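You operate a simulated robot arm through the tools that you are given. There is no shell and no other tool.

You run a simulated two-armed robot. Do the job below in one go: nothing can be reset, and whatever is moved stays where it is left.

Task
Wipe the tile clean, stand the orange pot on it and turn the empty disc to the blue dot.
Fine: wiping pad back where it lay; lock the disc again. What is to be rubbed or washed off counts as gone when no trace of it is left.
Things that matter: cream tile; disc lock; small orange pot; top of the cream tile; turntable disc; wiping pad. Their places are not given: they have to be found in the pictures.

It is judged by the outcome, as a careful person would: the job done as asked, and still so three seconds after it is handed in. It fails if anything else is knocked over, pushed out of place, dropped, spilled or broken.

Robot
Two 7-joint arms with two-finger parallel grippers on one trunk that stands fixed in place. Base frame: the origin is at the foot of the trunk, x ahead of it, y to its left, z up. Readings come in m, degrees, newtons and seconds.
The left shoulder is at [0.05, 0.158, 1.058], the right one opposite. With the tool pointing down near the work surface each hand reaches from about 0.22 to 0.66 m from the base axis, measured 20 degrees to its own side. Payload 3.91 kg a hand.
The tool frame of a hand sits at the grasp point between the pads (the TCP): z along the fingers, y along the line on which they close. The tips reach 0.03 m beyond it. Largest opening 0.11 m; finger width 0.02, thickness 0.01; the body of the gripper, 0.048 by 0.112 m, starts 0.055 m behind the TCP.
Orientation is that of the tool frame in the base frame, as a unit quaternion [w, x, y, z]. With the fingers straight down and closing along the base's y, the tool's x points along the base's -x, its y along +y and its z along -z.

Tools
- The arms move only by the tool apply_moves. It takes "left_deltas", "right_deltas" or both (then of equal length, played together; a hand with none holds still); each is a list of rows, each a list of 3 entries, a list of its own where there are three numbers: the shift along the tool's x, y, z in m, then the turn, a rotation vector about the tool's x, y, z in rad, then the opening in per cent of the stroke, from 0 (shut) to 100 (fully open). In form: [[[x, y, z], [ax, ay, az], hand], ...]. A call has 1 to 20 rows; each row shifts and turns the commanded pose from where the row before left it, along the tool's axes as they then stand. A row lasts 0.2 s, in which the tool goes at most 0.05 m and 8.6 degrees; a call with a longer step from one row to the next is refused whole, and so is a gripper value outside its range. Where a pose cannot be reached the arm comes as near as it can. A force on the tool above 90 N (or 10 N above the force at the start of the call, whichever is more), or a blocked arm, ends the call early, and 0.2 s more pass. The fingers move at their own pace (about 0.153 m/s each) and stop on an object; they squeeze with about 34 N. The grip force told is the motor's: it shows also when the fingers shut on nothing. Time passes only in rows, and 0.2 s behind the last, so rows that do not move let the fingers close. The reply holds the time, the measured pose of the TCP, the force on the tool along the base axes, the opening and the grip force, in the units named above and with some noise, with the torque about the TCP (base axes, N m) and any sound that the robot's microphone picked up, and new pictures: "pictures" is both (left out), scene, wrist or none (wrist: the cameras of the hands that moved).
- Cameras (640 x 400 px; columns grow to the right, rows downward): "scene" is now at [0.1213, 0.036, 1.2016]; the picture's right is [0.41, -0.91, 0.00], its down [-0.46, -0.21, -0.86] and it looks along [0.79, 0.36, -0.50] (base axes); focal length 259 px, centre (320, 200). "left" rides on the left gripper at [0.072, -0.017, -0.103] in its tool frame; the picture's right is [0.23, 0.97, 0.00], its down [-0.76, 0.18, -0.62] and it looks along [-0.61, 0.14, 0.78] (tool axes); focal length 222 px, centre (320, 200). "right" rides on the right gripper at [0.072, 0.017, -0.103] in its tool frame; the picture's right is [-0.23, 0.97, 0.00], its down [-0.76, -0.18, -0.62] and it looks along [-0.61, -0.14, 0.78] (tool axes); focal length 222 px, centre (320, 200).
- raise_lower(by): slides the trunk up (or, below 0, down) by that many m; the arms and the scene camera ride with it, the base frame stays. It gives what a move gives, with no picture.
- head_to(pan, tilt): turns the head with the scene camera to pan (to the left, within 80 degrees either way) and tilt (down, from -29 to 69), counted from straight ahead of the robot. It gives what a move gives, and a new picture of the scene camera.
- pixel_to_xyz(camera, pixels): for up to 12 pixels [column, row] of the newest picture of that camera ("zoom" is the newest enlarged one), the place [x, y, z] in the base frame of the surface seen there, good to about 0.003 m. It takes no simulated time.
- enlarge(camera, box): a new picture of the part [left, top, right, bottom] of that camera's present view, enlarged. It takes no simulated time.
- hand_in(): hands the job in; it is judged then, once.

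Open the grippers and draw the arms clear of the work before you hand the job in, unless the task says otherwise.

The tools are called after "Call:" as name(argument=value, ...) on one line, values as JSON. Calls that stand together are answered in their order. apply_moves: Moves the arms, as the interface text tells. Its arguments: {"type":"object","properties":{"left_deltas":{"type":"array","items":{"type":"array"}},"right_deltas":{"type":"array","items":{"type":"array"}},"pictures":{"type":"string","enum":["both","scene","wrist","none"]}},"required":[]} The other tools are called the same way: raise_lower (by) slides the trunk up or down; head_to (pan, tilt) turns the head that bears the scene camera; pixel_to_xyz (camera, pixels) gives the place of the surface under pixels of a picture; enlarge (camera, box) takes an enlarged picture of a part of a camera's view; hand_in () hands the job in.

At the start:

```text
time: 0.0
left_tool_pos: [0.313, 0.3555, 1.0868]
left_orientation: [0.002, -0.001, 1.0, 0.0]
left_wrist_force: [-0.3, -0.2, 0.4]
left_torque: [-0.03, -0.01, -0.01]
left_opening: 0.1099
left_grasp_force: 0.1
right_tool_pos: [0.3999, 0.0542, 1.0325]
right_orientation: [0.0, 0.0, 1.0, 0.0]
right_wrist_force: [0.1, 1.0, 0.4]
right_torque: [0.02, -0.02, -0.01]
right_opening: 0.1103
right_grasp_force: 0.0
trunk travel left (down, up): [-0.3, 0.182]
head pan, tilt: [24.5, 30.3]
```

scene: 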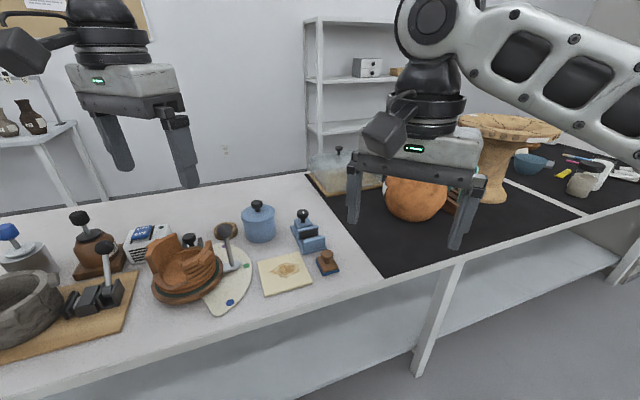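
right: 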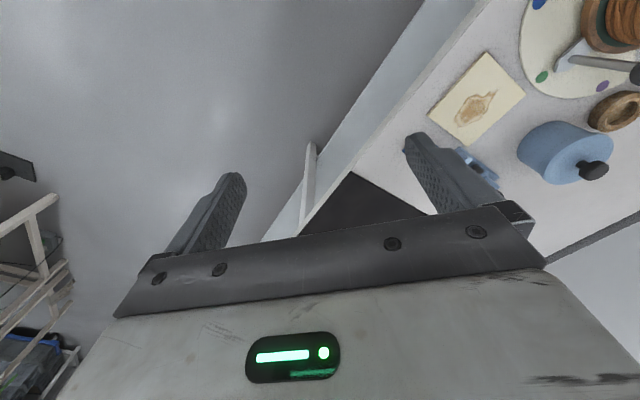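
left: 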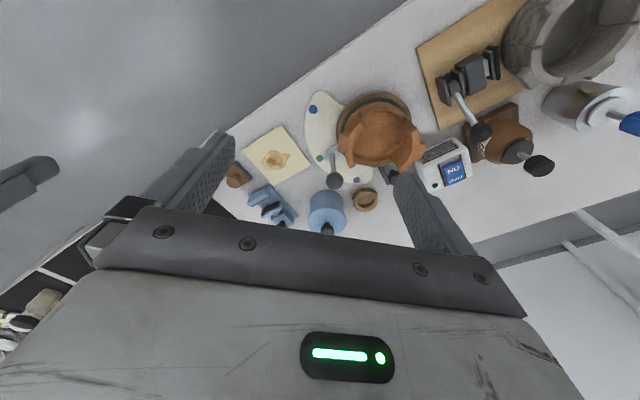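

I see the tile with a stain at about (285, 273) in the scene picture, the turntable with an orange-brown pot on it at (190, 265), and various items around it. I'll enlarge these areas to identify them.

Call:
enlarge(camera="scene", box=[130, 190, 350, 330])

Call:
enlarge(camera="left", box=[220, 60, 480, 240])

Call:
enlarge(camera="right", box=[400, 0, 640, 240])

```text
2.86 times, centred on (240, 260) of scene
```

zoom: 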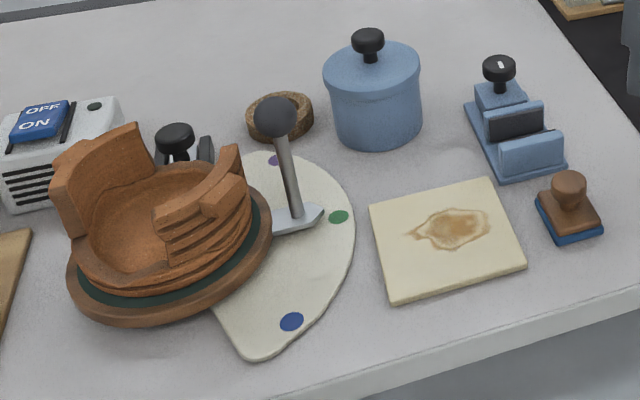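

```text
2.22 times, centred on (350, 150) of left
```

zoom: 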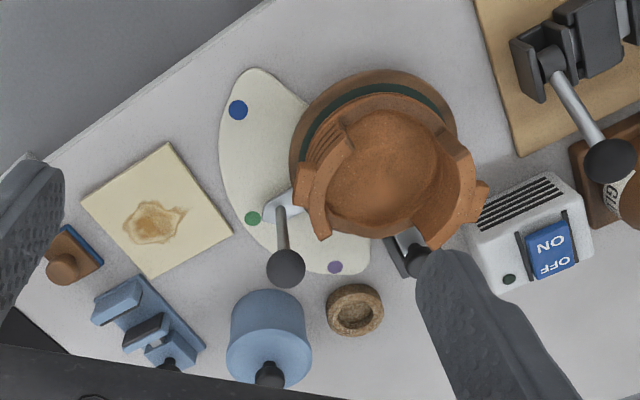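

```text
1.67 times, centred on (520, 120) of right
```

zoom: 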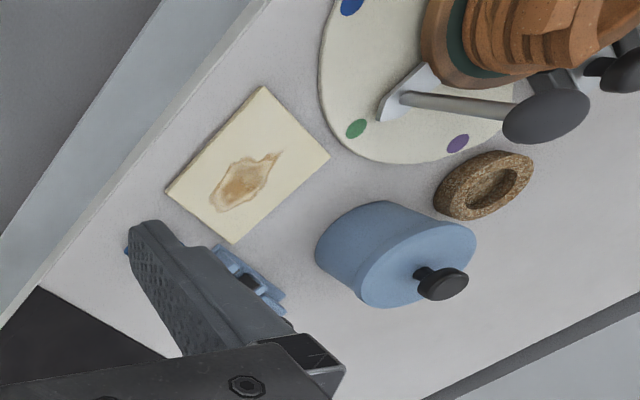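

The pot stands on a wooden disc over a cream dial with blue, green and purple dots. I'll turn the head to look more directly at this group so I can tell the lock, pointer and pad apart.

Call:
head_to(pan=42, tilt=42)

```text
time: 0.8
left_tool_pos: [0.3126, 0.3564, 1.086]
left_orientation: [0.001, -0.001, 1.0, -0.001]
left_wrist_force: [0.0, 0.3, -0.6]
left_torque: [0.02, 0.01, 0.01]
left_opening: 0.1101
left_grasp_force: 0.0
right_tool_pos: [0.3997, 0.056, 1.0317]
right_orientation: [0.0, 0.0, 1.0, 0.001]
right_wrist_force: [0.9, 0.5, 0.2]
right_torque: [-0.03, -0.02, -0.03]
right_opening: 0.11
right_grasp_force: 0.0
trunk travel left (down, up): [-0.3, 0.182]
head pan, tilt: [42.0, 42.0]
```

scene: 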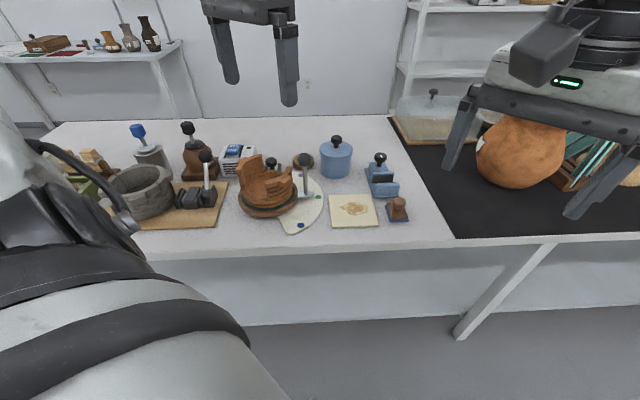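

Call:
enlarge(camera="scene", box=[220, 130, 320, 240])

Call:
enlarge(camera="scene", box=[310, 120, 430, 240])

Call:
enlarge(camera="scene", box=[80, 110, 240, 240])

```text
3.64 times, centred on (270, 185) of scene
```

zoom: 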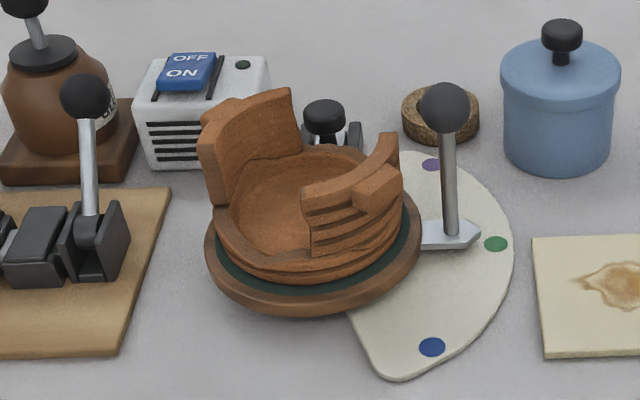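

```text
3.33 times, centred on (370, 180) of scene
```

zoom: 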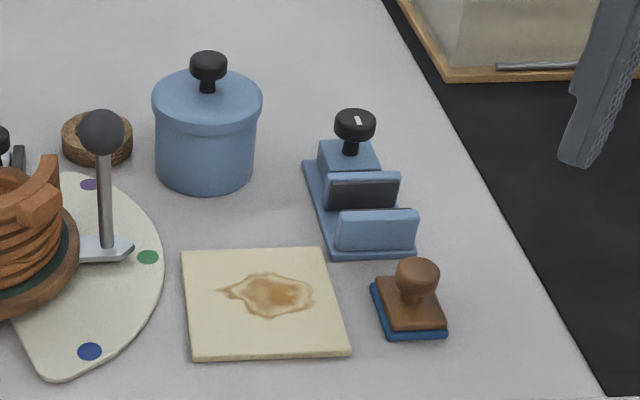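

```text
3.08 times, centred on (160, 175) of scene
```

zoom: 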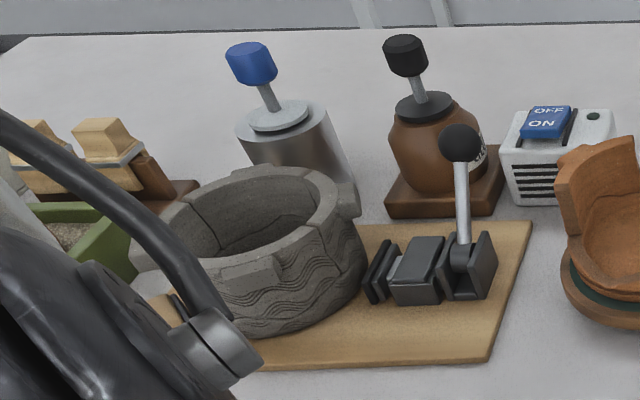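

The pointer arm with a ball handle aims at the green dot now; behind the pot there is something with a black knob at (270,163) that may be the lock. I'll measure the main items' positions.

Call:
pixel_to_xyz(camera="scene", pixels=[[352, 212], [397, 207], [398, 201], [304, 160], [307, 197], [301, 226], [318, 197], [300, 175], [271, 163], [265, 188], [337, 140], [380, 157]])

Call:
enlarge(camera="scene", box=[230, 140, 320, 200])

Call:
enlarge(camera="left", box=[300, 80, 440, 220])

```text
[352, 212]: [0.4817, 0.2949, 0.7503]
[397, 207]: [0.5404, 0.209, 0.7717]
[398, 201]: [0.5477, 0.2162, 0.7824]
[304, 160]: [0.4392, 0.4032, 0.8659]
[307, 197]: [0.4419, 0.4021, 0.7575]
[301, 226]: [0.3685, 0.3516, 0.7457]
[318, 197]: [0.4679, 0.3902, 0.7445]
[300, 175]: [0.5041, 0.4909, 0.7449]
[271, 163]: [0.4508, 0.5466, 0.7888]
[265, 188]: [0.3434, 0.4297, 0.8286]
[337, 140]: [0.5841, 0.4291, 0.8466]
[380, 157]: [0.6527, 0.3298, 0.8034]
```

```text
6.67 times, centred on (275, 170) of scene
```

zoom: 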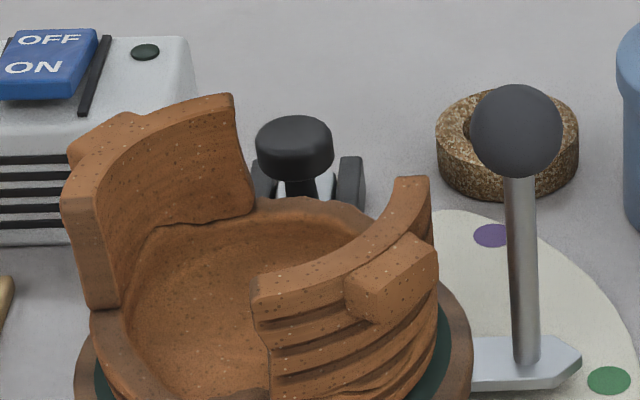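

```text
2.86 times, centred on (370, 150) of left
```

zoom: 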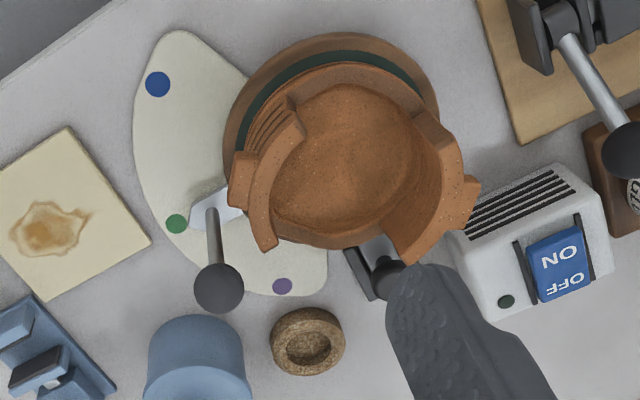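

Table top is near z=0.74, the tile at (0.48, 0.295), the pad at about (0.545, 0.213), and a knobbed lock behind the pot at (0.45, 0.547). I'll move the left hand at a safe height to look at the lock and pot from above.

Call:
apply_moves(left_deltas=[[[-0.018, 0.036, 0.016], [0, 0, 0], 100], [[-0.018, 0.036, 0.016], [0, 0, 0], 100], [[-0.018, 0.036, 0.016], [0, 0, 0], 100], [[-0.018, 0.036, 0.016], [0, 0, 0], 100], [[-0.018, 0.036, 0.016], [0, 0, 0], 100]], pictures="both")

```text
time: 2.0
left_tool_pos: [0.402, 0.5394, 1.0042]
left_orientation: [0.0, 0.0, 1.0, -0.001]
left_wrist_force: [-0.4, -1.1, -0.4]
left_torque: [0.01, -0.02, -0.01]
left_opening: 0.1099
left_grasp_force: 0.1
right_tool_pos: [0.4006, 0.0554, 1.0319]
right_orientation: [0.0, 0.0, 1.0, 0.0]
right_wrist_force: [0.3, -0.7, -0.4]
right_torque: [0.02, 0.0, 0.02]
right_opening: 0.1102
right_grasp_force: 0.0
trunk travel left (down, up): [-0.3, 0.182]
head pan, tilt: [42.0, 42.0]
```

scene: 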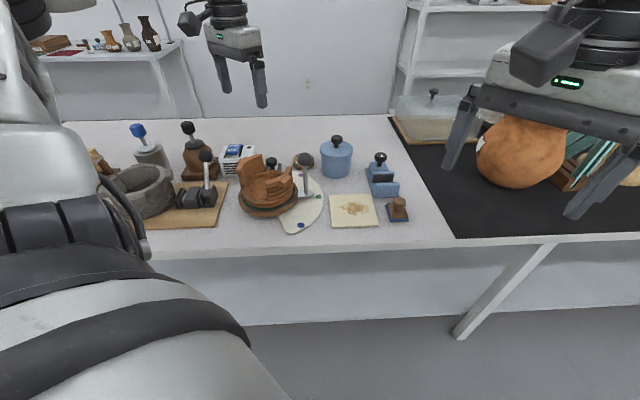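
left: 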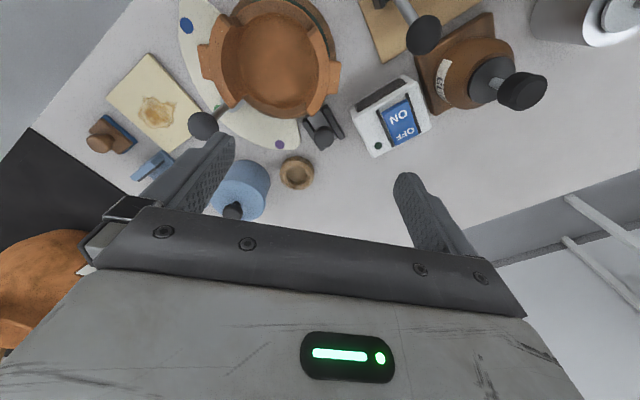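

Call:
enlarge(camera="left", box=[180, 0, 360, 180])

Call:
pixel_to_xyz(camera="left", pixels=[[270, 50], [270, 95], [225, 20], [205, 55], [335, 80], [324, 142], [337, 125], [310, 128], [322, 117], [187, 26], [280, 145], [218, 107]])

```text
2.22 times, centred on (270, 90) of left
```

zoom: 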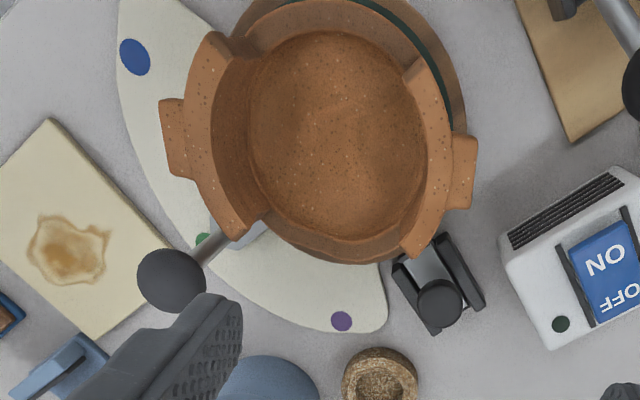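

```text
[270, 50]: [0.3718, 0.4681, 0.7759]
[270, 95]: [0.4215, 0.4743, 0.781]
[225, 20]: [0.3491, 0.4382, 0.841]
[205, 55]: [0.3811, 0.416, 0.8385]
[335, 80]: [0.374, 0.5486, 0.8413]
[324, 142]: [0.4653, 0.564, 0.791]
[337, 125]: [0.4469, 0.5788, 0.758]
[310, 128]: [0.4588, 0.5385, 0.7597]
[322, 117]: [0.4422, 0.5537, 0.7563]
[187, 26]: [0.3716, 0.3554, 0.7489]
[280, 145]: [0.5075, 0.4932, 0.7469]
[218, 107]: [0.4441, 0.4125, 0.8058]
```

The lock looks like a sliding bolt with a black knob between two rails. I'll enlarge it further and check the dial dots.

Call:
enlarge(camera="left", box=[285, 90, 365, 160])

Call:
enlarge(camera="left", box=[80, 40, 240, 200])

```text
5.71 times, centred on (325, 125) of left
```

zoom: 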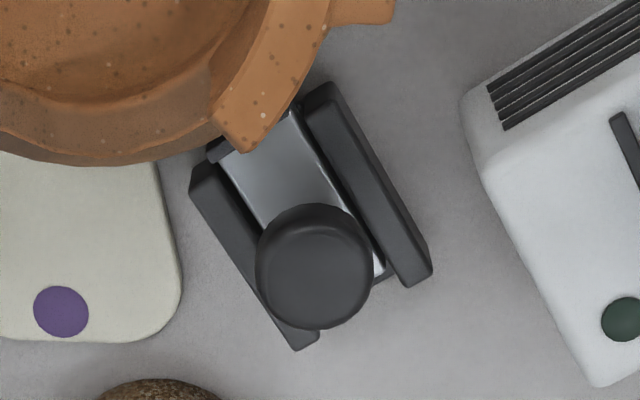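

```text
2.50 times, centred on (160, 120) of left
```

zoom: 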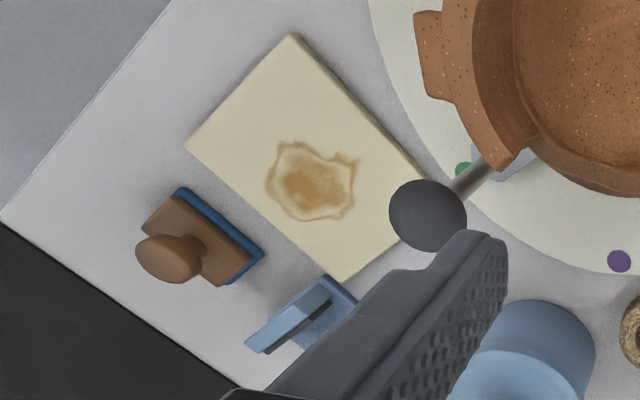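

The lock is a silver bolt with a knob between dark rails. Next I measure the tile's corners, the pad's outline and its knob from the scene view so I can plan the wiping.

Call:
enlarge(camera="scene", box=[320, 180, 420, 240])

Call:
pixel_to_xyz(camera="scene", pixels=[[331, 196], [371, 196], [377, 224], [334, 226], [345, 206], [366, 212], [355, 204], [354, 216], [530, 120], [490, 150], [335, 237], [440, 232]])

```text
6.40 times, centred on (370, 210) of scene
```

zoom: 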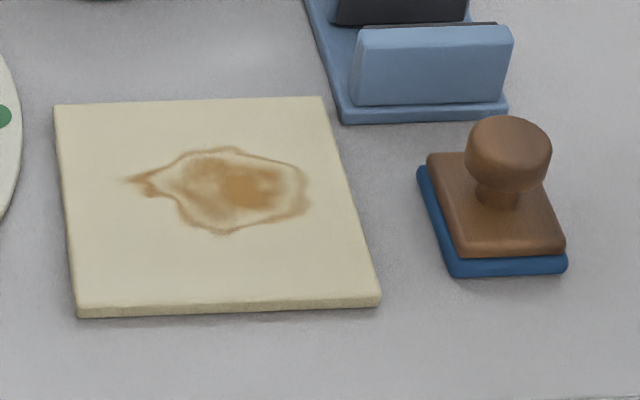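

```text
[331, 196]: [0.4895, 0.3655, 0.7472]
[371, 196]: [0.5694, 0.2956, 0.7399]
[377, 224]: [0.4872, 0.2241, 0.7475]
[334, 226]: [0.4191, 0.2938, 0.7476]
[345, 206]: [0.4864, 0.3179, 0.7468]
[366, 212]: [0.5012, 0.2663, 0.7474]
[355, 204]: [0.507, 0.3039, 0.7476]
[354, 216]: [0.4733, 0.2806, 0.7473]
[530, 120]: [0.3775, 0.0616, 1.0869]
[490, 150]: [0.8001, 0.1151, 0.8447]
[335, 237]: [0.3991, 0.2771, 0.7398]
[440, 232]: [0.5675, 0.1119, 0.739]
```

I'll use the enlarged view for precise corners of the tile, stain and pad.

Call:
pixel_to_xyz(camera="zoom", pixels=[[58, 108], [318, 101], [376, 294], [82, 306], [128, 181], [310, 190], [222, 150], [224, 232], [508, 135], [520, 165], [440, 160], [460, 248]])

Call:
pixel_to_xyz(camera="zoom", pixels=[[555, 245], [545, 190], [455, 270], [560, 266], [420, 180], [480, 150], [545, 150], [508, 120], [345, 115], [505, 112], [355, 95], [510, 90]])

```text
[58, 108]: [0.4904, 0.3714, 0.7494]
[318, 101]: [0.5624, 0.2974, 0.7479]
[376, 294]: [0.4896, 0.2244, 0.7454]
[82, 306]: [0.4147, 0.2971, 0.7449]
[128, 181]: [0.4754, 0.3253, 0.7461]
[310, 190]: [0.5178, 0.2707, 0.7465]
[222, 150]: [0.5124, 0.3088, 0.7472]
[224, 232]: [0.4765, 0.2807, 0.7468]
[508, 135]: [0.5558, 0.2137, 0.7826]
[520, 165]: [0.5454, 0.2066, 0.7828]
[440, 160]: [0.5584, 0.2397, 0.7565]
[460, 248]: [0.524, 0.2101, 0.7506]
```

```text
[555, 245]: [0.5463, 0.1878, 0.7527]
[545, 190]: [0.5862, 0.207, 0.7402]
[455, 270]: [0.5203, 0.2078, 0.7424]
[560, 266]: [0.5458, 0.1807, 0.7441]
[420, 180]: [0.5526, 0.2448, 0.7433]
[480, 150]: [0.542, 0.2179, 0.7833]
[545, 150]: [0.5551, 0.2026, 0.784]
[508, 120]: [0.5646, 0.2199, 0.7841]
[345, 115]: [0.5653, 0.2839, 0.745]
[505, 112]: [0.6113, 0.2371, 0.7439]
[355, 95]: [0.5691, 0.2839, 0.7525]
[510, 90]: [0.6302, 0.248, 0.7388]
```

The tile is a ~0.10 m square centred at about (0.489, 0.297), its top at z≈0.747, and the pad is near (0.549, 0.212). Before moving the right arm aside I'll check what is on its side.

Call:
head_to(pan=-15, tilt=35)

```text
time: 3.3
left_tool_pos: [0.4015, 0.5374, 1.0053]
left_orientation: [0.001, -0.001, 1.0, -0.001]
left_wrist_force: [0.5, -0.4, 0.7]
left_torque: [-0.01, 0.02, -0.01]
left_opening: 0.1102
left_grasp_force: 0.1
right_tool_pos: [0.4, 0.0543, 1.0322]
right_orientation: [0.0, 0.0, 1.0, 0.0]
right_wrist_force: [0.5, 0.2, 0.0]
right_torque: [0.01, -0.01, -0.01]
right_opening: 0.1102
right_grasp_force: 0.1
trunk travel left (down, up): [-0.3, 0.182]
head pan, tilt: [-15.0, 35.0]
```

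scene: 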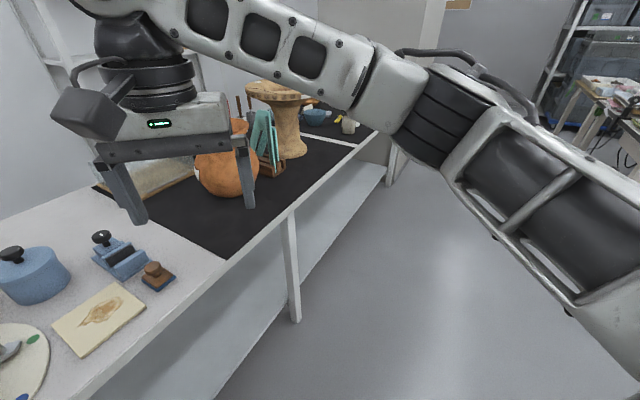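

The right arm hangs over the table edge with open floor to its right, so I move the right hand back and to the right to clear the left arm's workspace.

Call:
apply_moves(right_deltas=[[[0.016, -0.04, 0], [0, 0, 0], 100], [[0.016, -0.04, 0], [0, 0, 0], 100], [[0.016, -0.04, 0], [0, 0, 0], 100], [[0.016, -0.04, 0], [0, 0, 0], 100], [[0.016, -0.04, 0], [0, 0, 0], 100]], pictures="none")

Call:
head_to(pan=30, tilt=45)

```text
time: 4.5
left_tool_pos: [0.4014, 0.5387, 1.0069]
left_orientation: [0.0, -0.001, 1.0, -0.001]
left_wrist_force: [0.2, -0.7, -0.4]
left_torque: [0.02, -0.01, 0.03]
left_opening: 0.1101
left_grasp_force: 0.0
right_tool_pos: [0.3196, -0.1439, 1.0327]
right_orientation: [0.0, 0.0, 1.0, 0.0]
right_wrist_force: [-0.7, -0.2, 0.3]
right_torque: [0.01, 0.0, 0.0]
right_opening: 0.1101
right_grasp_force: 0.0
trunk travel left (down, up): [-0.3, 0.182]
head pan, tilt: [-15.0, 35.0]
```

```text
time: 5.6
left_tool_pos: [0.4021, 0.5388, 1.0066]
left_orientation: [0.0, -0.001, 1.0, 0.001]
left_wrist_force: [0.2, 0.5, 0.1]
left_torque: [0.02, -0.03, -0.02]
left_opening: 0.1099
left_grasp_force: 0.0
right_tool_pos: [0.3192, -0.1436, 1.0326]
right_orientation: [0.0, 0.0, 1.0, 0.0]
right_wrist_force: [0.7, -0.2, 0.5]
right_torque: [-0.03, 0.01, 0.01]
right_opening: 0.1102
right_grasp_force: 0.1
trunk travel left (down, up): [-0.3, 0.182]
head pan, tilt: [30.0, 45.0]
```

scene: 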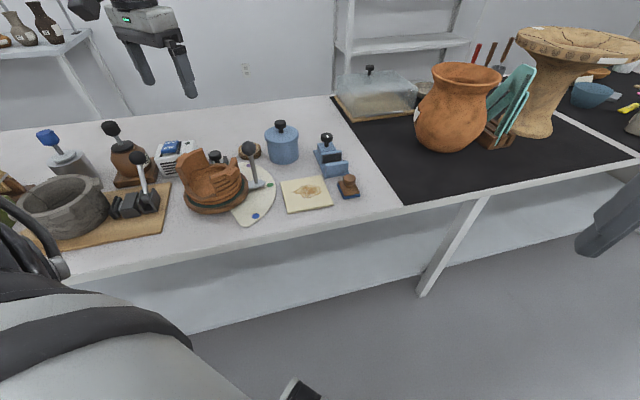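

Right side is clear. Now I bring the left hand above the pad at height, then turn 45° so its fingers close along the pad's axis, with the opening partly closed.

Call:
apply_moves(left_deltas=[[[-0.0184, -0.0409, 0], [0, 0, 0], 100], [[-0.0184, -0.0409, 0], [0, 0, 0], 100], [[-0.0184, -0.0409, 0], [0, 0, 0], 100], [[-0.0184, -0.0409, 0], [0, 0, 0], 100], [[-0.0184, -0.0409, 0], [0, 0, 0], 100], [[-0.0184, -0.0409, 0], [0, 0, 0], 100], [[-0.0184, -0.0409, 0], [0, 0, 0], 100], [[-0.0184, -0.0409, 0], [0, 0, 0], 100], [[0, 0, 0.012], [0, 0, 0.1309], 55], [[0, 0, 0.012], [0, 0, 0.1309], 55], [[0, 0, 0.012], [0, 0, 0.1309], 55], [[0, 0, 0.012], [0, 0, 0.1309], 55], [[0, 0, 0.012], [0, 0, 0.1309], 55], [[0, 0, 0.012], [0, 0, 0.1309], 55]], pictures="both")

```text
time: 8.6
left_tool_pos: [0.5351, 0.2183, 0.9319]
left_orientation: [0.002, 0.383, 0.924, -0.001]
left_wrist_force: [-0.8, -0.7, 0.6]
left_torque: [-0.01, 0.02, -0.05]
left_opening: 0.0604
left_grasp_force: 0.1
left hand out of reach, approached as far as the arm can: row 8
right_tool_pos: [0.3194, -0.1437, 1.0333]
right_orientation: [0.0, 0.0, 1.0, 0.0]
right_wrist_force: [0.6, 0.6, 0.1]
right_torque: [-0.03, -0.01, 0.02]
right_opening: 0.1099
right_grasp_force: 0.1
trunk travel left (down, up): [-0.3, 0.182]
head pan, tilt: [30.0, 45.0]
```

scene: 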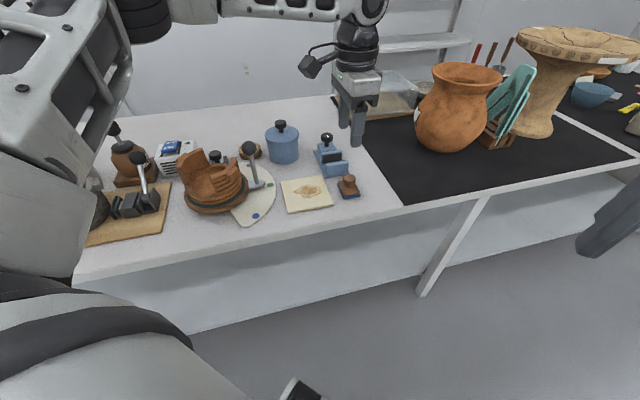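
left: 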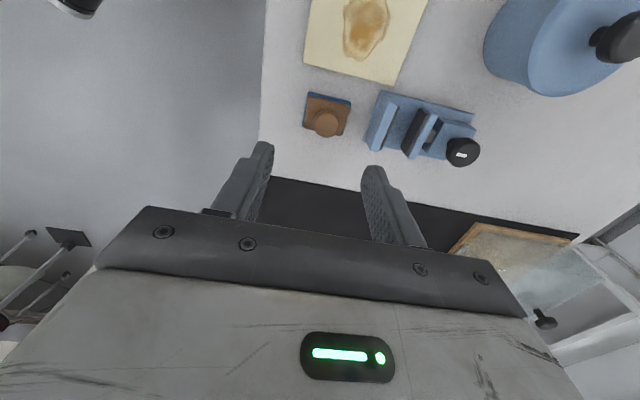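

The pad appears at (326,115) in the wrist view, with its axes aligned to the gripper. I'll measure the pad from this camera.

Call:
enlarge(camera="left", box=[280, 70, 400, 160])

Call:
pixel_to_xyz(camera="left", pixels=[[326, 122], [326, 116], [316, 122], [337, 122], [326, 130], [309, 98], [350, 105], [305, 125], [342, 134], [310, 93], [352, 99]])

```text
4.44 times, centred on (340, 115) of left
```

zoom: 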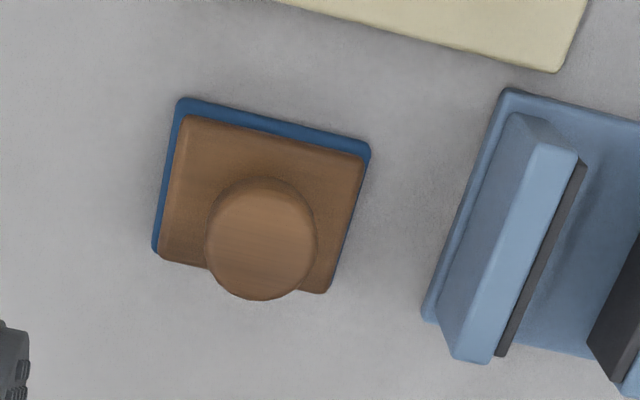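

```text
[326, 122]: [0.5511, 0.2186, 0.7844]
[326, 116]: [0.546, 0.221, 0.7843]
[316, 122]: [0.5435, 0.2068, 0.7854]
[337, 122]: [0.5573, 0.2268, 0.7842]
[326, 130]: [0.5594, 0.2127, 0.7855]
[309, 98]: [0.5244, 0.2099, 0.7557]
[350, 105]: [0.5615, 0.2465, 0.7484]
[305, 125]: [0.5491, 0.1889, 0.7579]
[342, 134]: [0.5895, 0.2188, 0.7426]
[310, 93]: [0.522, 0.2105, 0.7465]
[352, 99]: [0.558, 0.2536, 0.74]
```

I'll sample the enlarged view for the knob's outline and the block's corners.

Call:
pixel_to_xyz(camera="zoom", pixels=[[261, 245], [212, 245], [311, 245], [261, 200], [261, 292], [186, 122], [360, 160], [165, 255], [325, 288], [182, 102], [368, 148], [155, 248]])

```text
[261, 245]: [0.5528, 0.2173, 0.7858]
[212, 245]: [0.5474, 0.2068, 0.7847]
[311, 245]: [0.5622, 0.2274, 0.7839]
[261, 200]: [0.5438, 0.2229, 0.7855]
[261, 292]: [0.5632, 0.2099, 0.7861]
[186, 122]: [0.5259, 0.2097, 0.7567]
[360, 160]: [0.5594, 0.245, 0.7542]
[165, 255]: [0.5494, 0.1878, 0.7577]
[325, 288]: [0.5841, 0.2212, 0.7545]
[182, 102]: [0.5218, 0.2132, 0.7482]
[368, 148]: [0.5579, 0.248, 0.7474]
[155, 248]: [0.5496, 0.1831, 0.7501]
```

The knob centre is at (0.553, 0.217) with its top at z≈0.785. I descend partway and check the true position before aligning.

Call:
apply_moves(left_deltas=[[[0, 0, 0.025], [0, 0, 0], 55], [[0, 0, 0.025], [0, 0, 0], 55], [[0, 0, 0.025], [0, 0, 0], 55], [[0, 0, 0], [0, 0, 0], 55]], pictures="wrist")

```text
time: 9.6
left_tool_pos: [0.5213, 0.2285, 0.8597]
left_orientation: [0.002, 0.382, 0.924, 0.0]
left_wrist_force: [1.2, 0.1, 0.7]
left_torque: [0.04, 0.02, -0.02]
left_opening: 0.0606
left_grasp_force: 0.1
left hand out of reach, approached as far as the arm can: row 1, 2, 3
right_tool_pos: [0.32, -0.1437, 1.0335]
right_orientation: [0.0, -0.001, 1.0, 0.0]
right_wrist_force: [-0.3, 0.5, -0.1]
right_torque: [0.01, -0.01, 0.03]
right_opening: 0.1102
right_grasp_force: 0.0
trunk travel left (down, up): [-0.3, 0.182]
head pan, tilt: [30.0, 45.0]
```

left: 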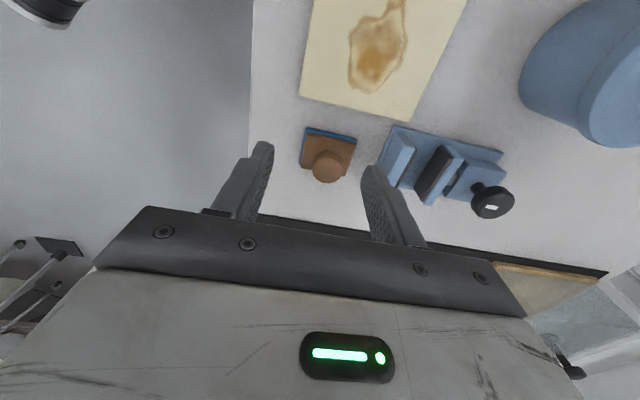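

The arm cannot reach far enough at this trunk height, falling short to (0.521, 0.229). Before lowering the trunk I check where the left arm's links are relative to the things on the table.

Call:
pixel_to_xyz(camera="scene", pixels=[[30, 220], [60, 120], [100, 60], [160, 10], [60, 290], [100, 200], [330, 70], [300, 70], [20, 100], [85, 260], [145, 180], [125, 145]])

Call:
head_to(pan=55, tilt=30)

```text
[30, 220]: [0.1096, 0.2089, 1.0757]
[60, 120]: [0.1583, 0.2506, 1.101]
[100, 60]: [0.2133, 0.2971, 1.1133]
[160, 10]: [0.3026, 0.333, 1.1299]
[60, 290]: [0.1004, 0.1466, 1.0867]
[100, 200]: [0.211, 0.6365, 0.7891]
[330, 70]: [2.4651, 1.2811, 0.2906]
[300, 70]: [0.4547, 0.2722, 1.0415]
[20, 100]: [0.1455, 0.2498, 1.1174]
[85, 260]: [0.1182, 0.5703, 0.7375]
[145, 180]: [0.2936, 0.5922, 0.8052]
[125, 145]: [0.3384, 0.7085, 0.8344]
```

```text
time: 10.5
left_tool_pos: [0.5214, 0.2273, 0.8621]
left_orientation: [0.001, 0.381, 0.924, 0.0]
left_wrist_force: [1.3, -0.1, 0.1]
left_torque: [-0.02, 0.03, 0.0]
left_opening: 0.0606
left_grasp_force: 0.0
right_tool_pos: [0.3202, -0.1435, 1.0324]
right_orientation: [0.0, 0.0, 1.0, 0.0]
right_wrist_force: [-0.6, -0.3, 0.3]
right_torque: [0.0, 0.02, 0.01]
right_opening: 0.11
right_grasp_force: 0.0
trunk travel left (down, up): [-0.3, 0.182]
head pan, tilt: [55.0, 30.0]
```

scene: 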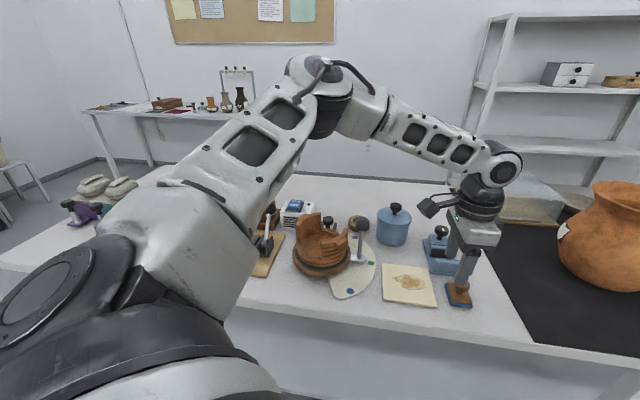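

The elbow is high and well clear of the table. I check heights of wrist, elbow and shoulder to decide which way the trunk should slide.

Call:
pixel_to_xyz(camera="scene", pixels=[[505, 165], [470, 150], [480, 205], [490, 235], [320, 75], [340, 110], [250, 145], [180, 230], [430, 140], [380, 115], [458, 300], [428, 205]])

```text
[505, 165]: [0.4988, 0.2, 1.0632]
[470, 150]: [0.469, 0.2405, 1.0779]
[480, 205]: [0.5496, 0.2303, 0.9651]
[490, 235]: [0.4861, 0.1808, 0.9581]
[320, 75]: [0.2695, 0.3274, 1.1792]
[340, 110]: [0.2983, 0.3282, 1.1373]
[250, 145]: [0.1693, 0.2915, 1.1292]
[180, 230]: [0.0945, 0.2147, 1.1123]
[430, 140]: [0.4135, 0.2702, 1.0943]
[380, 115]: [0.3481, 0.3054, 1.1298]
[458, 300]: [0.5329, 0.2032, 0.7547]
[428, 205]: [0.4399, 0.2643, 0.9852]
```

The wrist is at about z=1.05, near shoulder height, so a lower trunk should give more reach close to the table. I first raise the hand, then lower the trunk by the same amount.

Call:
apply_moves(left_deltas=[[[0, 0, -0.035], [0, 0, 0], 55], [[0, 0, -0.035], [0, 0, 0], 55], [[0, 0, -0.03], [0, 0, 0], 55]], pictures="none")

Call:
raise_lower(by=-0.1)

```text
time: 11.3
left_tool_pos: [0.5204, 0.2296, 0.9625]
left_orientation: [0.001, 0.381, 0.924, -0.001]
left_wrist_force: [0.0, 0.1, -0.2]
left_torque: [0.01, 0.01, -0.03]
left_opening: 0.0606
left_grasp_force: 0.0
right_tool_pos: [0.3193, -0.1438, 1.0326]
right_orientation: [0.001, -0.001, 1.0, 0.0]
right_wrist_force: [-0.5, 0.4, 0.8]
right_torque: [0.02, 0.02, -0.01]
right_opening: 0.11
right_grasp_force: 0.0
trunk travel left (down, up): [-0.3, 0.182]
head pan, tilt: [55.0, 30.0]
```

```text
time: 12.6
left_tool_pos: [0.5191, 0.2285, 0.8625]
left_orientation: [0.001, 0.382, 0.924, 0.0]
left_wrist_force: [1.0, -0.2, 0.3]
left_torque: [-0.02, -0.02, 0.0]
left_opening: 0.0604
left_grasp_force: 0.1
right_tool_pos: [0.3202, -0.144, 0.9321]
right_orientation: [0.0, 0.0, 1.0, 0.0]
right_wrist_force: [-0.2, -0.7, 0.4]
right_torque: [0.03, 0.02, 0.02]
right_opening: 0.11
right_grasp_force: 0.1
trunk travel left (down, up): [-0.2, 0.282]
head pan, tilt: [55.0, 30.0]
```

The trunk is down 0.1 m and the hand is at (0.519, 0.2285, 0.8625). I now shift it over the pad's knob at the same height and see whether it is reachable.

Call:
apply_moves(left_deltas=[[[-0.016, 0.008, 0], [0, 0, 0], 55], [[-0.016, 0.008, 0], [0, 0, 0], 55], [[0, 0, 0], [0, 0, 0], 55]], pictures="both")

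```text
time: 13.4
left_tool_pos: [0.5386, 0.2239, 0.8628]
left_orientation: [0.001, 0.382, 0.924, -0.001]
left_wrist_force: [0.3, -0.5, 0.6]
left_torque: [0.01, 0.0, 0.02]
left_opening: 0.0608
left_grasp_force: 0.0
left hand out of reach, approached as far as the arm can: row 2
right_tool_pos: [0.3187, -0.1441, 0.9332]
right_orientation: [0.0, 0.0, 1.0, 0.0]
right_wrist_force: [-0.2, 0.2, -0.4]
right_torque: [-0.03, 0.02, 0.0]
right_opening: 0.11
right_grasp_force: 0.1
trunk travel left (down, up): [-0.2, 0.282]
head pan, tilt: [55.0, 30.0]
```

scene: 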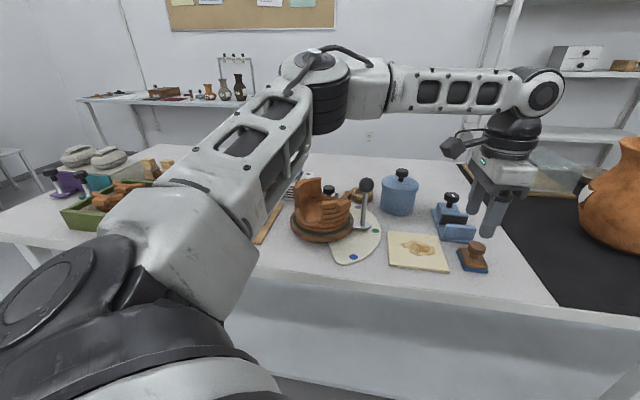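
left: 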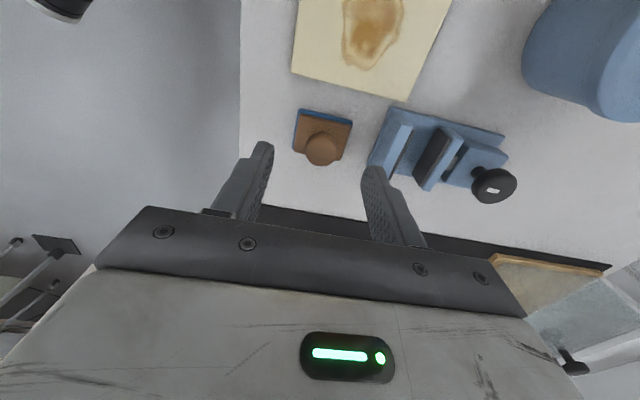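

Reach grew to (0.539, 0.224), still short of the pad at (0.553, 0.217). I'll turn the wrist back to its natural yaw, since the knob is round, and test whether that lets the hand go farther.

Call:
apply_moves(left_deltas=[[[0, 0, 0], [0, 0, -0.1309], 55], [[0, 0, 0], [0, 0, -0.1309], 55], [[0, 0, 0], [0, 0, -0.1309], 55], [[0, 0, 0], [0, 0, -0.1309], 55], [[0, 0, 0], [0, 0, -0.1309], 55], [[0, 0, 0], [0, 0, -0.1309], 55], [[-0.0145, -0.0066, 0], [0, 0, 0], 55]], pictures="none")

```text
time: 15.0
left_tool_pos: [0.5392, 0.2245, 0.862]
left_orientation: [0.001, -0.001, 1.0, 0.0]
left_wrist_force: [0.0, 0.7, -1.0]
left_torque: [0.01, 0.01, -0.01]
left_opening: 0.0604
left_grasp_force: 0.0
left hand out of reach, approached as far as the arm can: row 7
right_tool_pos: [0.319, -0.1444, 0.9317]
right_orientation: [0.0, 0.001, 1.0, 0.0]
right_wrist_force: [0.3, -0.6, -0.3]
right_torque: [-0.03, 0.01, 0.01]
right_opening: 0.1098
right_grasp_force: 0.0
trunk travel left (down, up): [-0.2, 0.282]
head pan, tilt: [55.0, 30.0]
```

Yaw makes no difference, so it's a radial limit. I'll lean the gripper 15° so the wrist stays nearer the robot while the fingertips reach outward, then move over the knob.

Call:
apply_moves(left_deltas=[[[0, 0, 0], [0, -0.1309, 0], 55], [[0, 0, 0], [0, -0.1309, 0], 55], [[-0.0133, -0.0072, 0.0036], [0, 0, 0], 55], [[0, 0, 0], [0, 0, 0], 55]], pictures="both")

```text
time: 16.0
left_tool_pos: [0.5542, 0.2178, 0.8614]
left_orientation: [0.131, 0.0, 0.991, 0.0]
left_wrist_force: [-0.5, 0.9, 0.4]
left_torque: [0.02, 0.0, -0.03]
left_opening: 0.0603
left_grasp_force: 0.1
right_tool_pos: [0.3187, -0.1444, 0.9329]
right_orientation: [0.0, 0.0, 1.0, -0.001]
right_wrist_force: [0.4, 0.0, 0.1]
right_torque: [0.01, 0.03, 0.0]
right_opening: 0.11
right_grasp_force: 0.1
trunk travel left (down, up): [-0.2, 0.282]
head pan, tilt: [55.0, 30.0]
```

scene: 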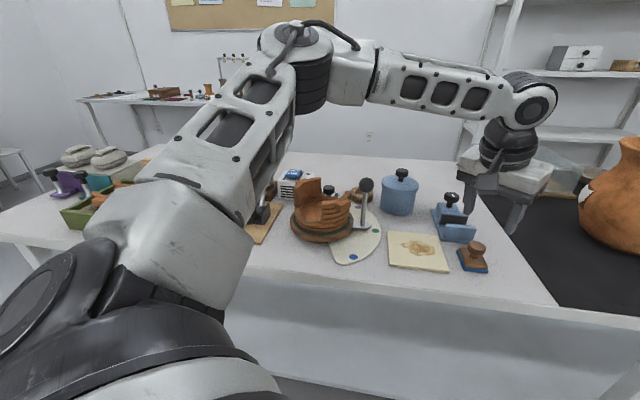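
left: 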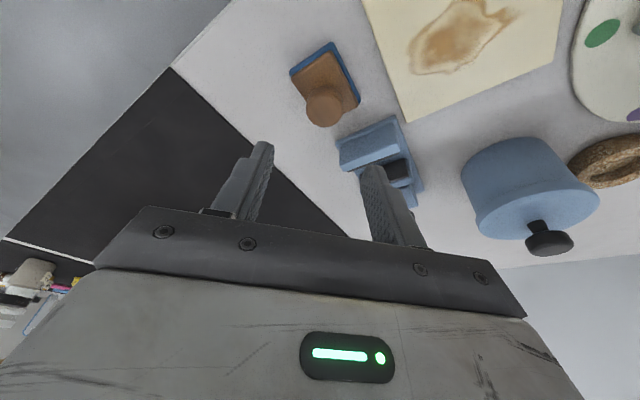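

With the 15° lean the hand reaches (0.554, 0.218, 0.861) freely. I re-measure the knob from this closer wrist view before descending.

Call:
enlarge(camera="left", box=[270, 30, 400, 140])

```text
3.64 times, centred on (335, 85) of left
```

zoom: 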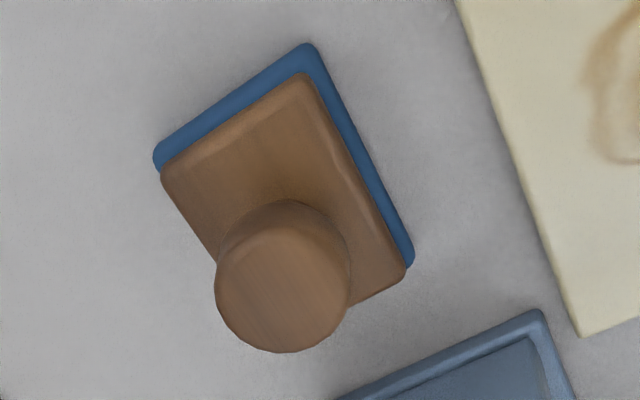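

Call:
pixel_to_xyz(camera="zoom", pixels=[[280, 290], [222, 290], [342, 290], [280, 235], [285, 345], [345, 262], [300, 85], [170, 172], [398, 262], [305, 50], [160, 155], [412, 250]])

```text
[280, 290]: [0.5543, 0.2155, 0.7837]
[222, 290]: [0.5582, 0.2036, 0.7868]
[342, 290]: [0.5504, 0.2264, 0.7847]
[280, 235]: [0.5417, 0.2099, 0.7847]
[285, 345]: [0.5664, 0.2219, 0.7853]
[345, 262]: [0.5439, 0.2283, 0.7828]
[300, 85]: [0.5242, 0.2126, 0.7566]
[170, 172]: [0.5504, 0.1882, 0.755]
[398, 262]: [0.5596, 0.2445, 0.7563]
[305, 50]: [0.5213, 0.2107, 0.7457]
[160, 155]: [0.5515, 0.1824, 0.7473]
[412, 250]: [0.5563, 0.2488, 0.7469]
```

The knob centre is (0.554, 0.216). I descend most of the way, to TCP z≈0.81, and check the alignment.

Call:
apply_moves(left_deltas=[[[0.0055, -0.0005, 0.016], [0, 0, 0], 55], [[0.0055, -0.0005, 0.016], [0, 0, 0], 55], [[0.0055, -0.0005, 0.016], [0, 0, 0], 55], [[0, 0, 0], [0, 0, 0], 55]], pictures="both")

```text
time: 17.0
left_tool_pos: [0.5496, 0.216, 0.8102]
left_orientation: [0.131, -0.002, 0.991, 0.0]
left_wrist_force: [-0.3, -0.9, 0.6]
left_torque: [-0.02, 0.01, -0.02]
left_opening: 0.0605
left_grasp_force: 0.1
right_tool_pos: [0.3191, -0.1444, 0.9329]
right_orientation: [0.0, 0.0, 1.0, 0.0]
right_wrist_force: [-0.3, 0.2, -0.2]
right_torque: [0.01, 0.0, 0.0]
right_opening: 0.1098
right_grasp_force: 0.1
trunk travel left (down, up): [-0.2, 0.282]
head pan, tilt: [55.0, 30.0]
```

scene: 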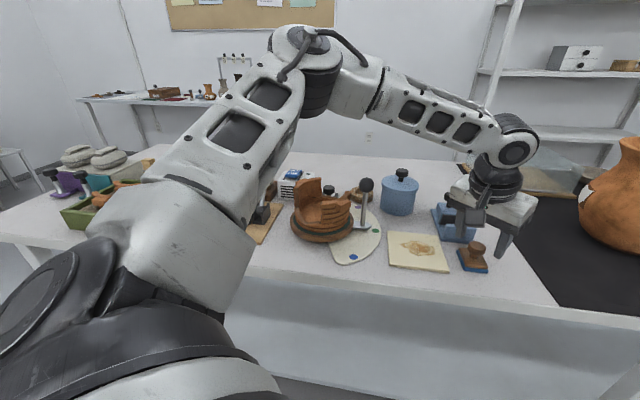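
left: 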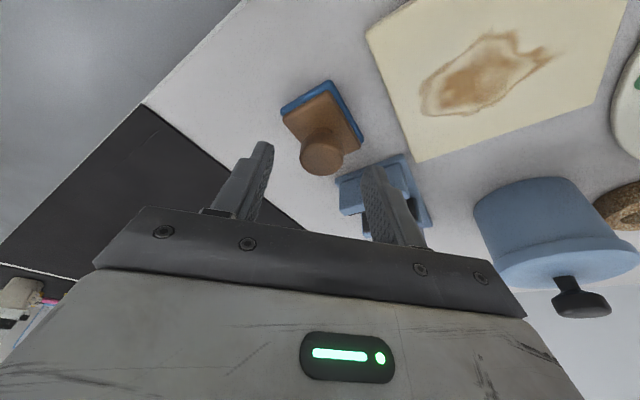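

The knob at (322,155) sits between the fingertips at (265,147) and (375,170) in the wrist view. I enlarge both views to confirm the alignment.

Call:
enlarge(camera="left", box=[220, 60, 440, 260])

Call:
enlarge(camera="scene", box=[420, 180, 560, 290])

```text
2.00 times, centred on (330, 160) of left
```

zoom: 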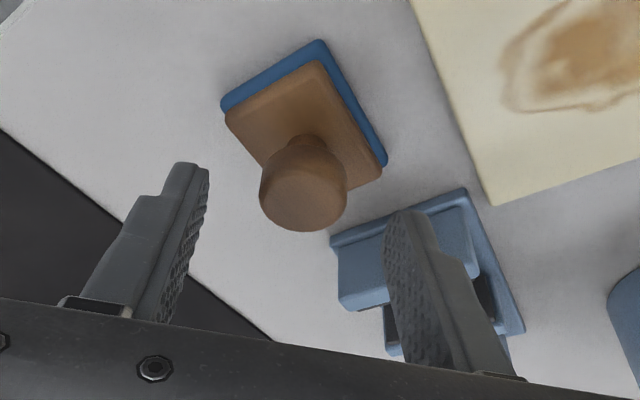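

```text
3.64 times, centred on (490, 235) of scene
```

zoom: 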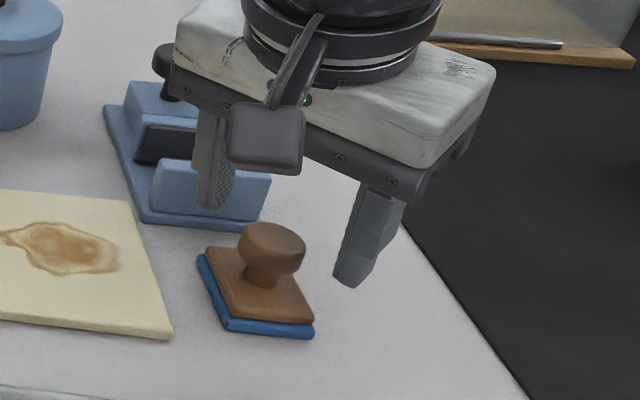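

Alignment is good. I narrow the opening, descend the last 16 mm and close on the knob.

Call:
apply_moves(left_deltas=[[[0.002, 0, 0.008], [0, 0, 0], 42], [[0.002, 0, 0.008], [0, 0, 0], 42], [[0, 0, 0], [0, 0, 0], 42], [[0, 0, 0], [0, 0, 0], 0], [[0, 0, 0], [0, 0, 0], 0], [[0, 0, 0], [0, 0, 0], 0]], pictures="both")

```text
time: 18.4
left_tool_pos: [0.552, 0.2166, 0.7946]
left_orientation: [0.132, -0.001, 0.991, 0.0]
left_wrist_force: [0.6, 0.6, 0.6]
left_torque: [0.02, -0.04, -0.01]
left_opening: 0.0285
left_grasp_force: 34.1
right_tool_pos: [0.3207, -0.1433, 0.9316]
right_orientation: [-0.001, 0.0, 1.0, 0.0]
right_wrist_force: [0.2, -0.4, 0.8]
right_torque: [0.0, -0.01, -0.01]
right_opening: 0.1098
right_grasp_force: 0.0
trunk travel left (down, up): [-0.2, 0.282]
head pan, tilt: [55.0, 30.0]
```

scene: 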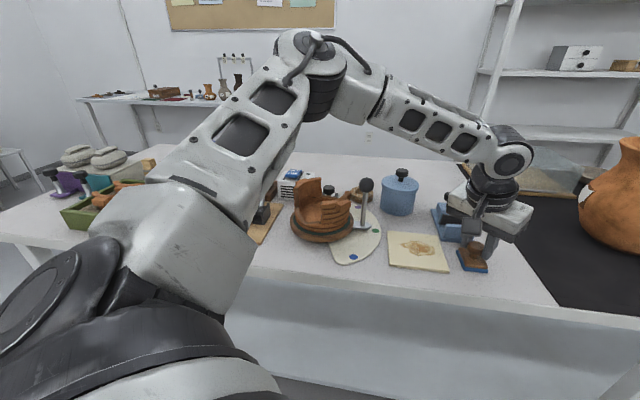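
left: 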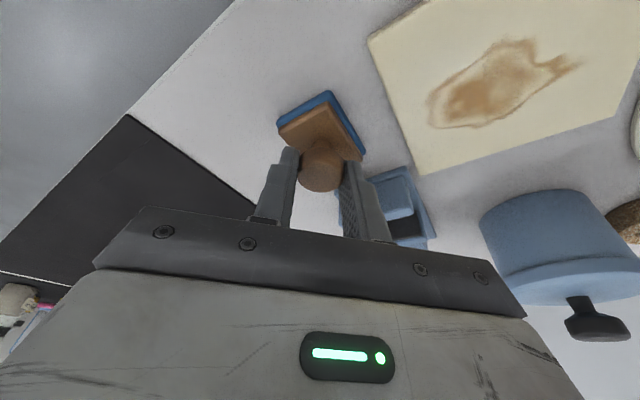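

The knob is held with 34 N at 28.5 mm opening. I lift 3 cm and carry the pad over the tile to a start point left of the stain.

Call:
apply_moves(left_deltas=[[[-0.0039, 0, -0.0145], [0, 0, 0], 0], [[-0.0039, 0, -0.0145], [0, 0, 0], 0], [[0.01845, 0.0233, -0.00494], [0, 0, 0], 0], [[0.01845, 0.0233, -0.00494], [0, 0, 0], 0], [[0.01845, 0.0233, -0.00494], [0, 0, 0], 0], [[0.01845, 0.0233, -0.00494], [0, 0, 0], 0], [[0, 0, 0], [0, 0, 0], 0]], pictures="both")

```text
time: 20.0
left_tool_pos: [0.4742, 0.3066, 0.8263]
left_orientation: [0.131, -0.001, 0.991, 0.0]
left_wrist_force: [-0.4, -0.5, -0.2]
left_torque: [0.02, 0.03, 0.0]
left_opening: 0.0282
left_grasp_force: 34.3
right_tool_pos: [0.3196, -0.1437, 0.9318]
right_orientation: [0.001, 0.0, 1.0, 0.0]
right_wrist_force: [-0.3, 0.0, 0.0]
right_torque: [-0.01, -0.01, -0.03]
right_opening: 0.1098
right_grasp_force: 0.1
trunk travel left (down, up): [-0.2, 0.282]
head pan, tilt: [55.0, 30.0]
```

scene: 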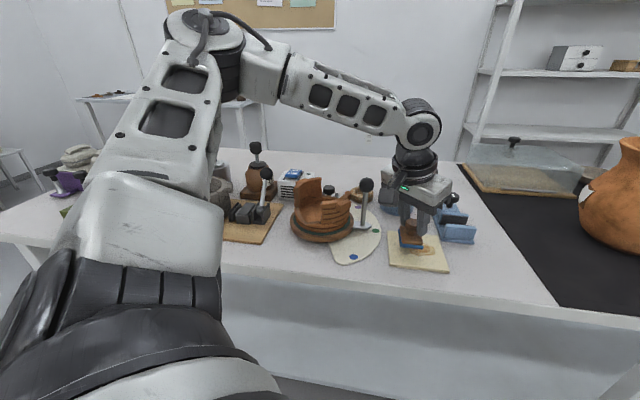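
left: 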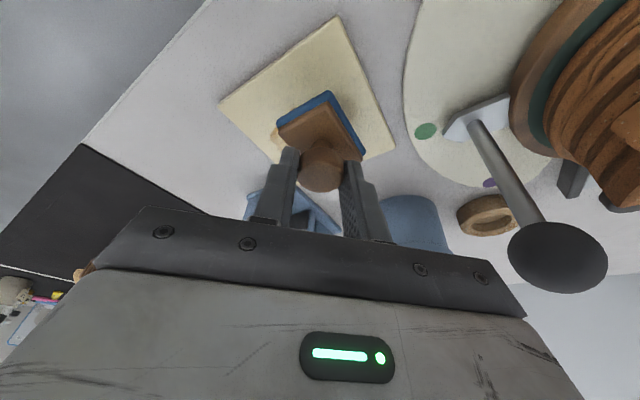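

The pad hangs level over the stain's left part, and the ball handle is clear of the gripper. I lower it gently toward contact with the tile.

Call:
apply_moves(left_deltas=[[[0.00285, 0, 0.01063], [0, 0, 0], 0], [[0.00259, 0, 0.00966], [0, 0, 0], 0], [[0.0005, 0, 0.002], [0, 0, 0], 0], [[0, 0, 0], [0, 0, 0], 0]], pictures="none")

```text
time: 21.0
left_tool_pos: [0.4727, 0.308, 0.8013]
left_orientation: [0.131, -0.001, 0.991, 0.0]
left_wrist_force: [-0.1, 0.3, 1.5]
left_torque: [0.03, 0.03, 0.0]
left_opening: 0.0281
left_grasp_force: 33.8
right_tool_pos: [0.32, -0.1435, 0.9325]
right_orientation: [0.0, 0.0, 1.0, 0.0]
right_wrist_force: [0.1, 0.4, -0.1]
right_torque: [-0.02, 0.01, 0.02]
right_opening: 0.1098
right_grasp_force: 0.0
trunk travel left (down, up): [-0.2, 0.282]
head pan, tilt: [55.0, 30.0]
```

Measured vertical force is only 1.5 N, about at the noise level. I lower another 2 mm and read the force.

Call:
apply_moves(left_deltas=[[[0.0005, 0, 0.002], [0, 0, 0], 0], [[0, 0, 0], [0, 0, 0], 0]], pictures="none")

```text
time: 21.6
left_tool_pos: [0.474, 0.3075, 0.8024]
left_orientation: [0.134, -0.002, 0.991, -0.001]
left_wrist_force: [-5.2, 1.7, 13.9]
left_torque: [0.04, 0.49, -0.06]
left_opening: 0.0283
left_grasp_force: 34.3
right_tool_pos: [0.3191, -0.1445, 0.9332]
right_orientation: [0.001, 0.0, 1.0, 0.0]
right_wrist_force: [-0.7, 0.2, -0.5]
right_torque: [0.01, -0.01, -0.01]
right_opening: 0.1098
right_grasp_force: 0.1
trunk travel left (down, up): [-0.2, 0.282]
head pan, tilt: [55.0, 30.0]
```

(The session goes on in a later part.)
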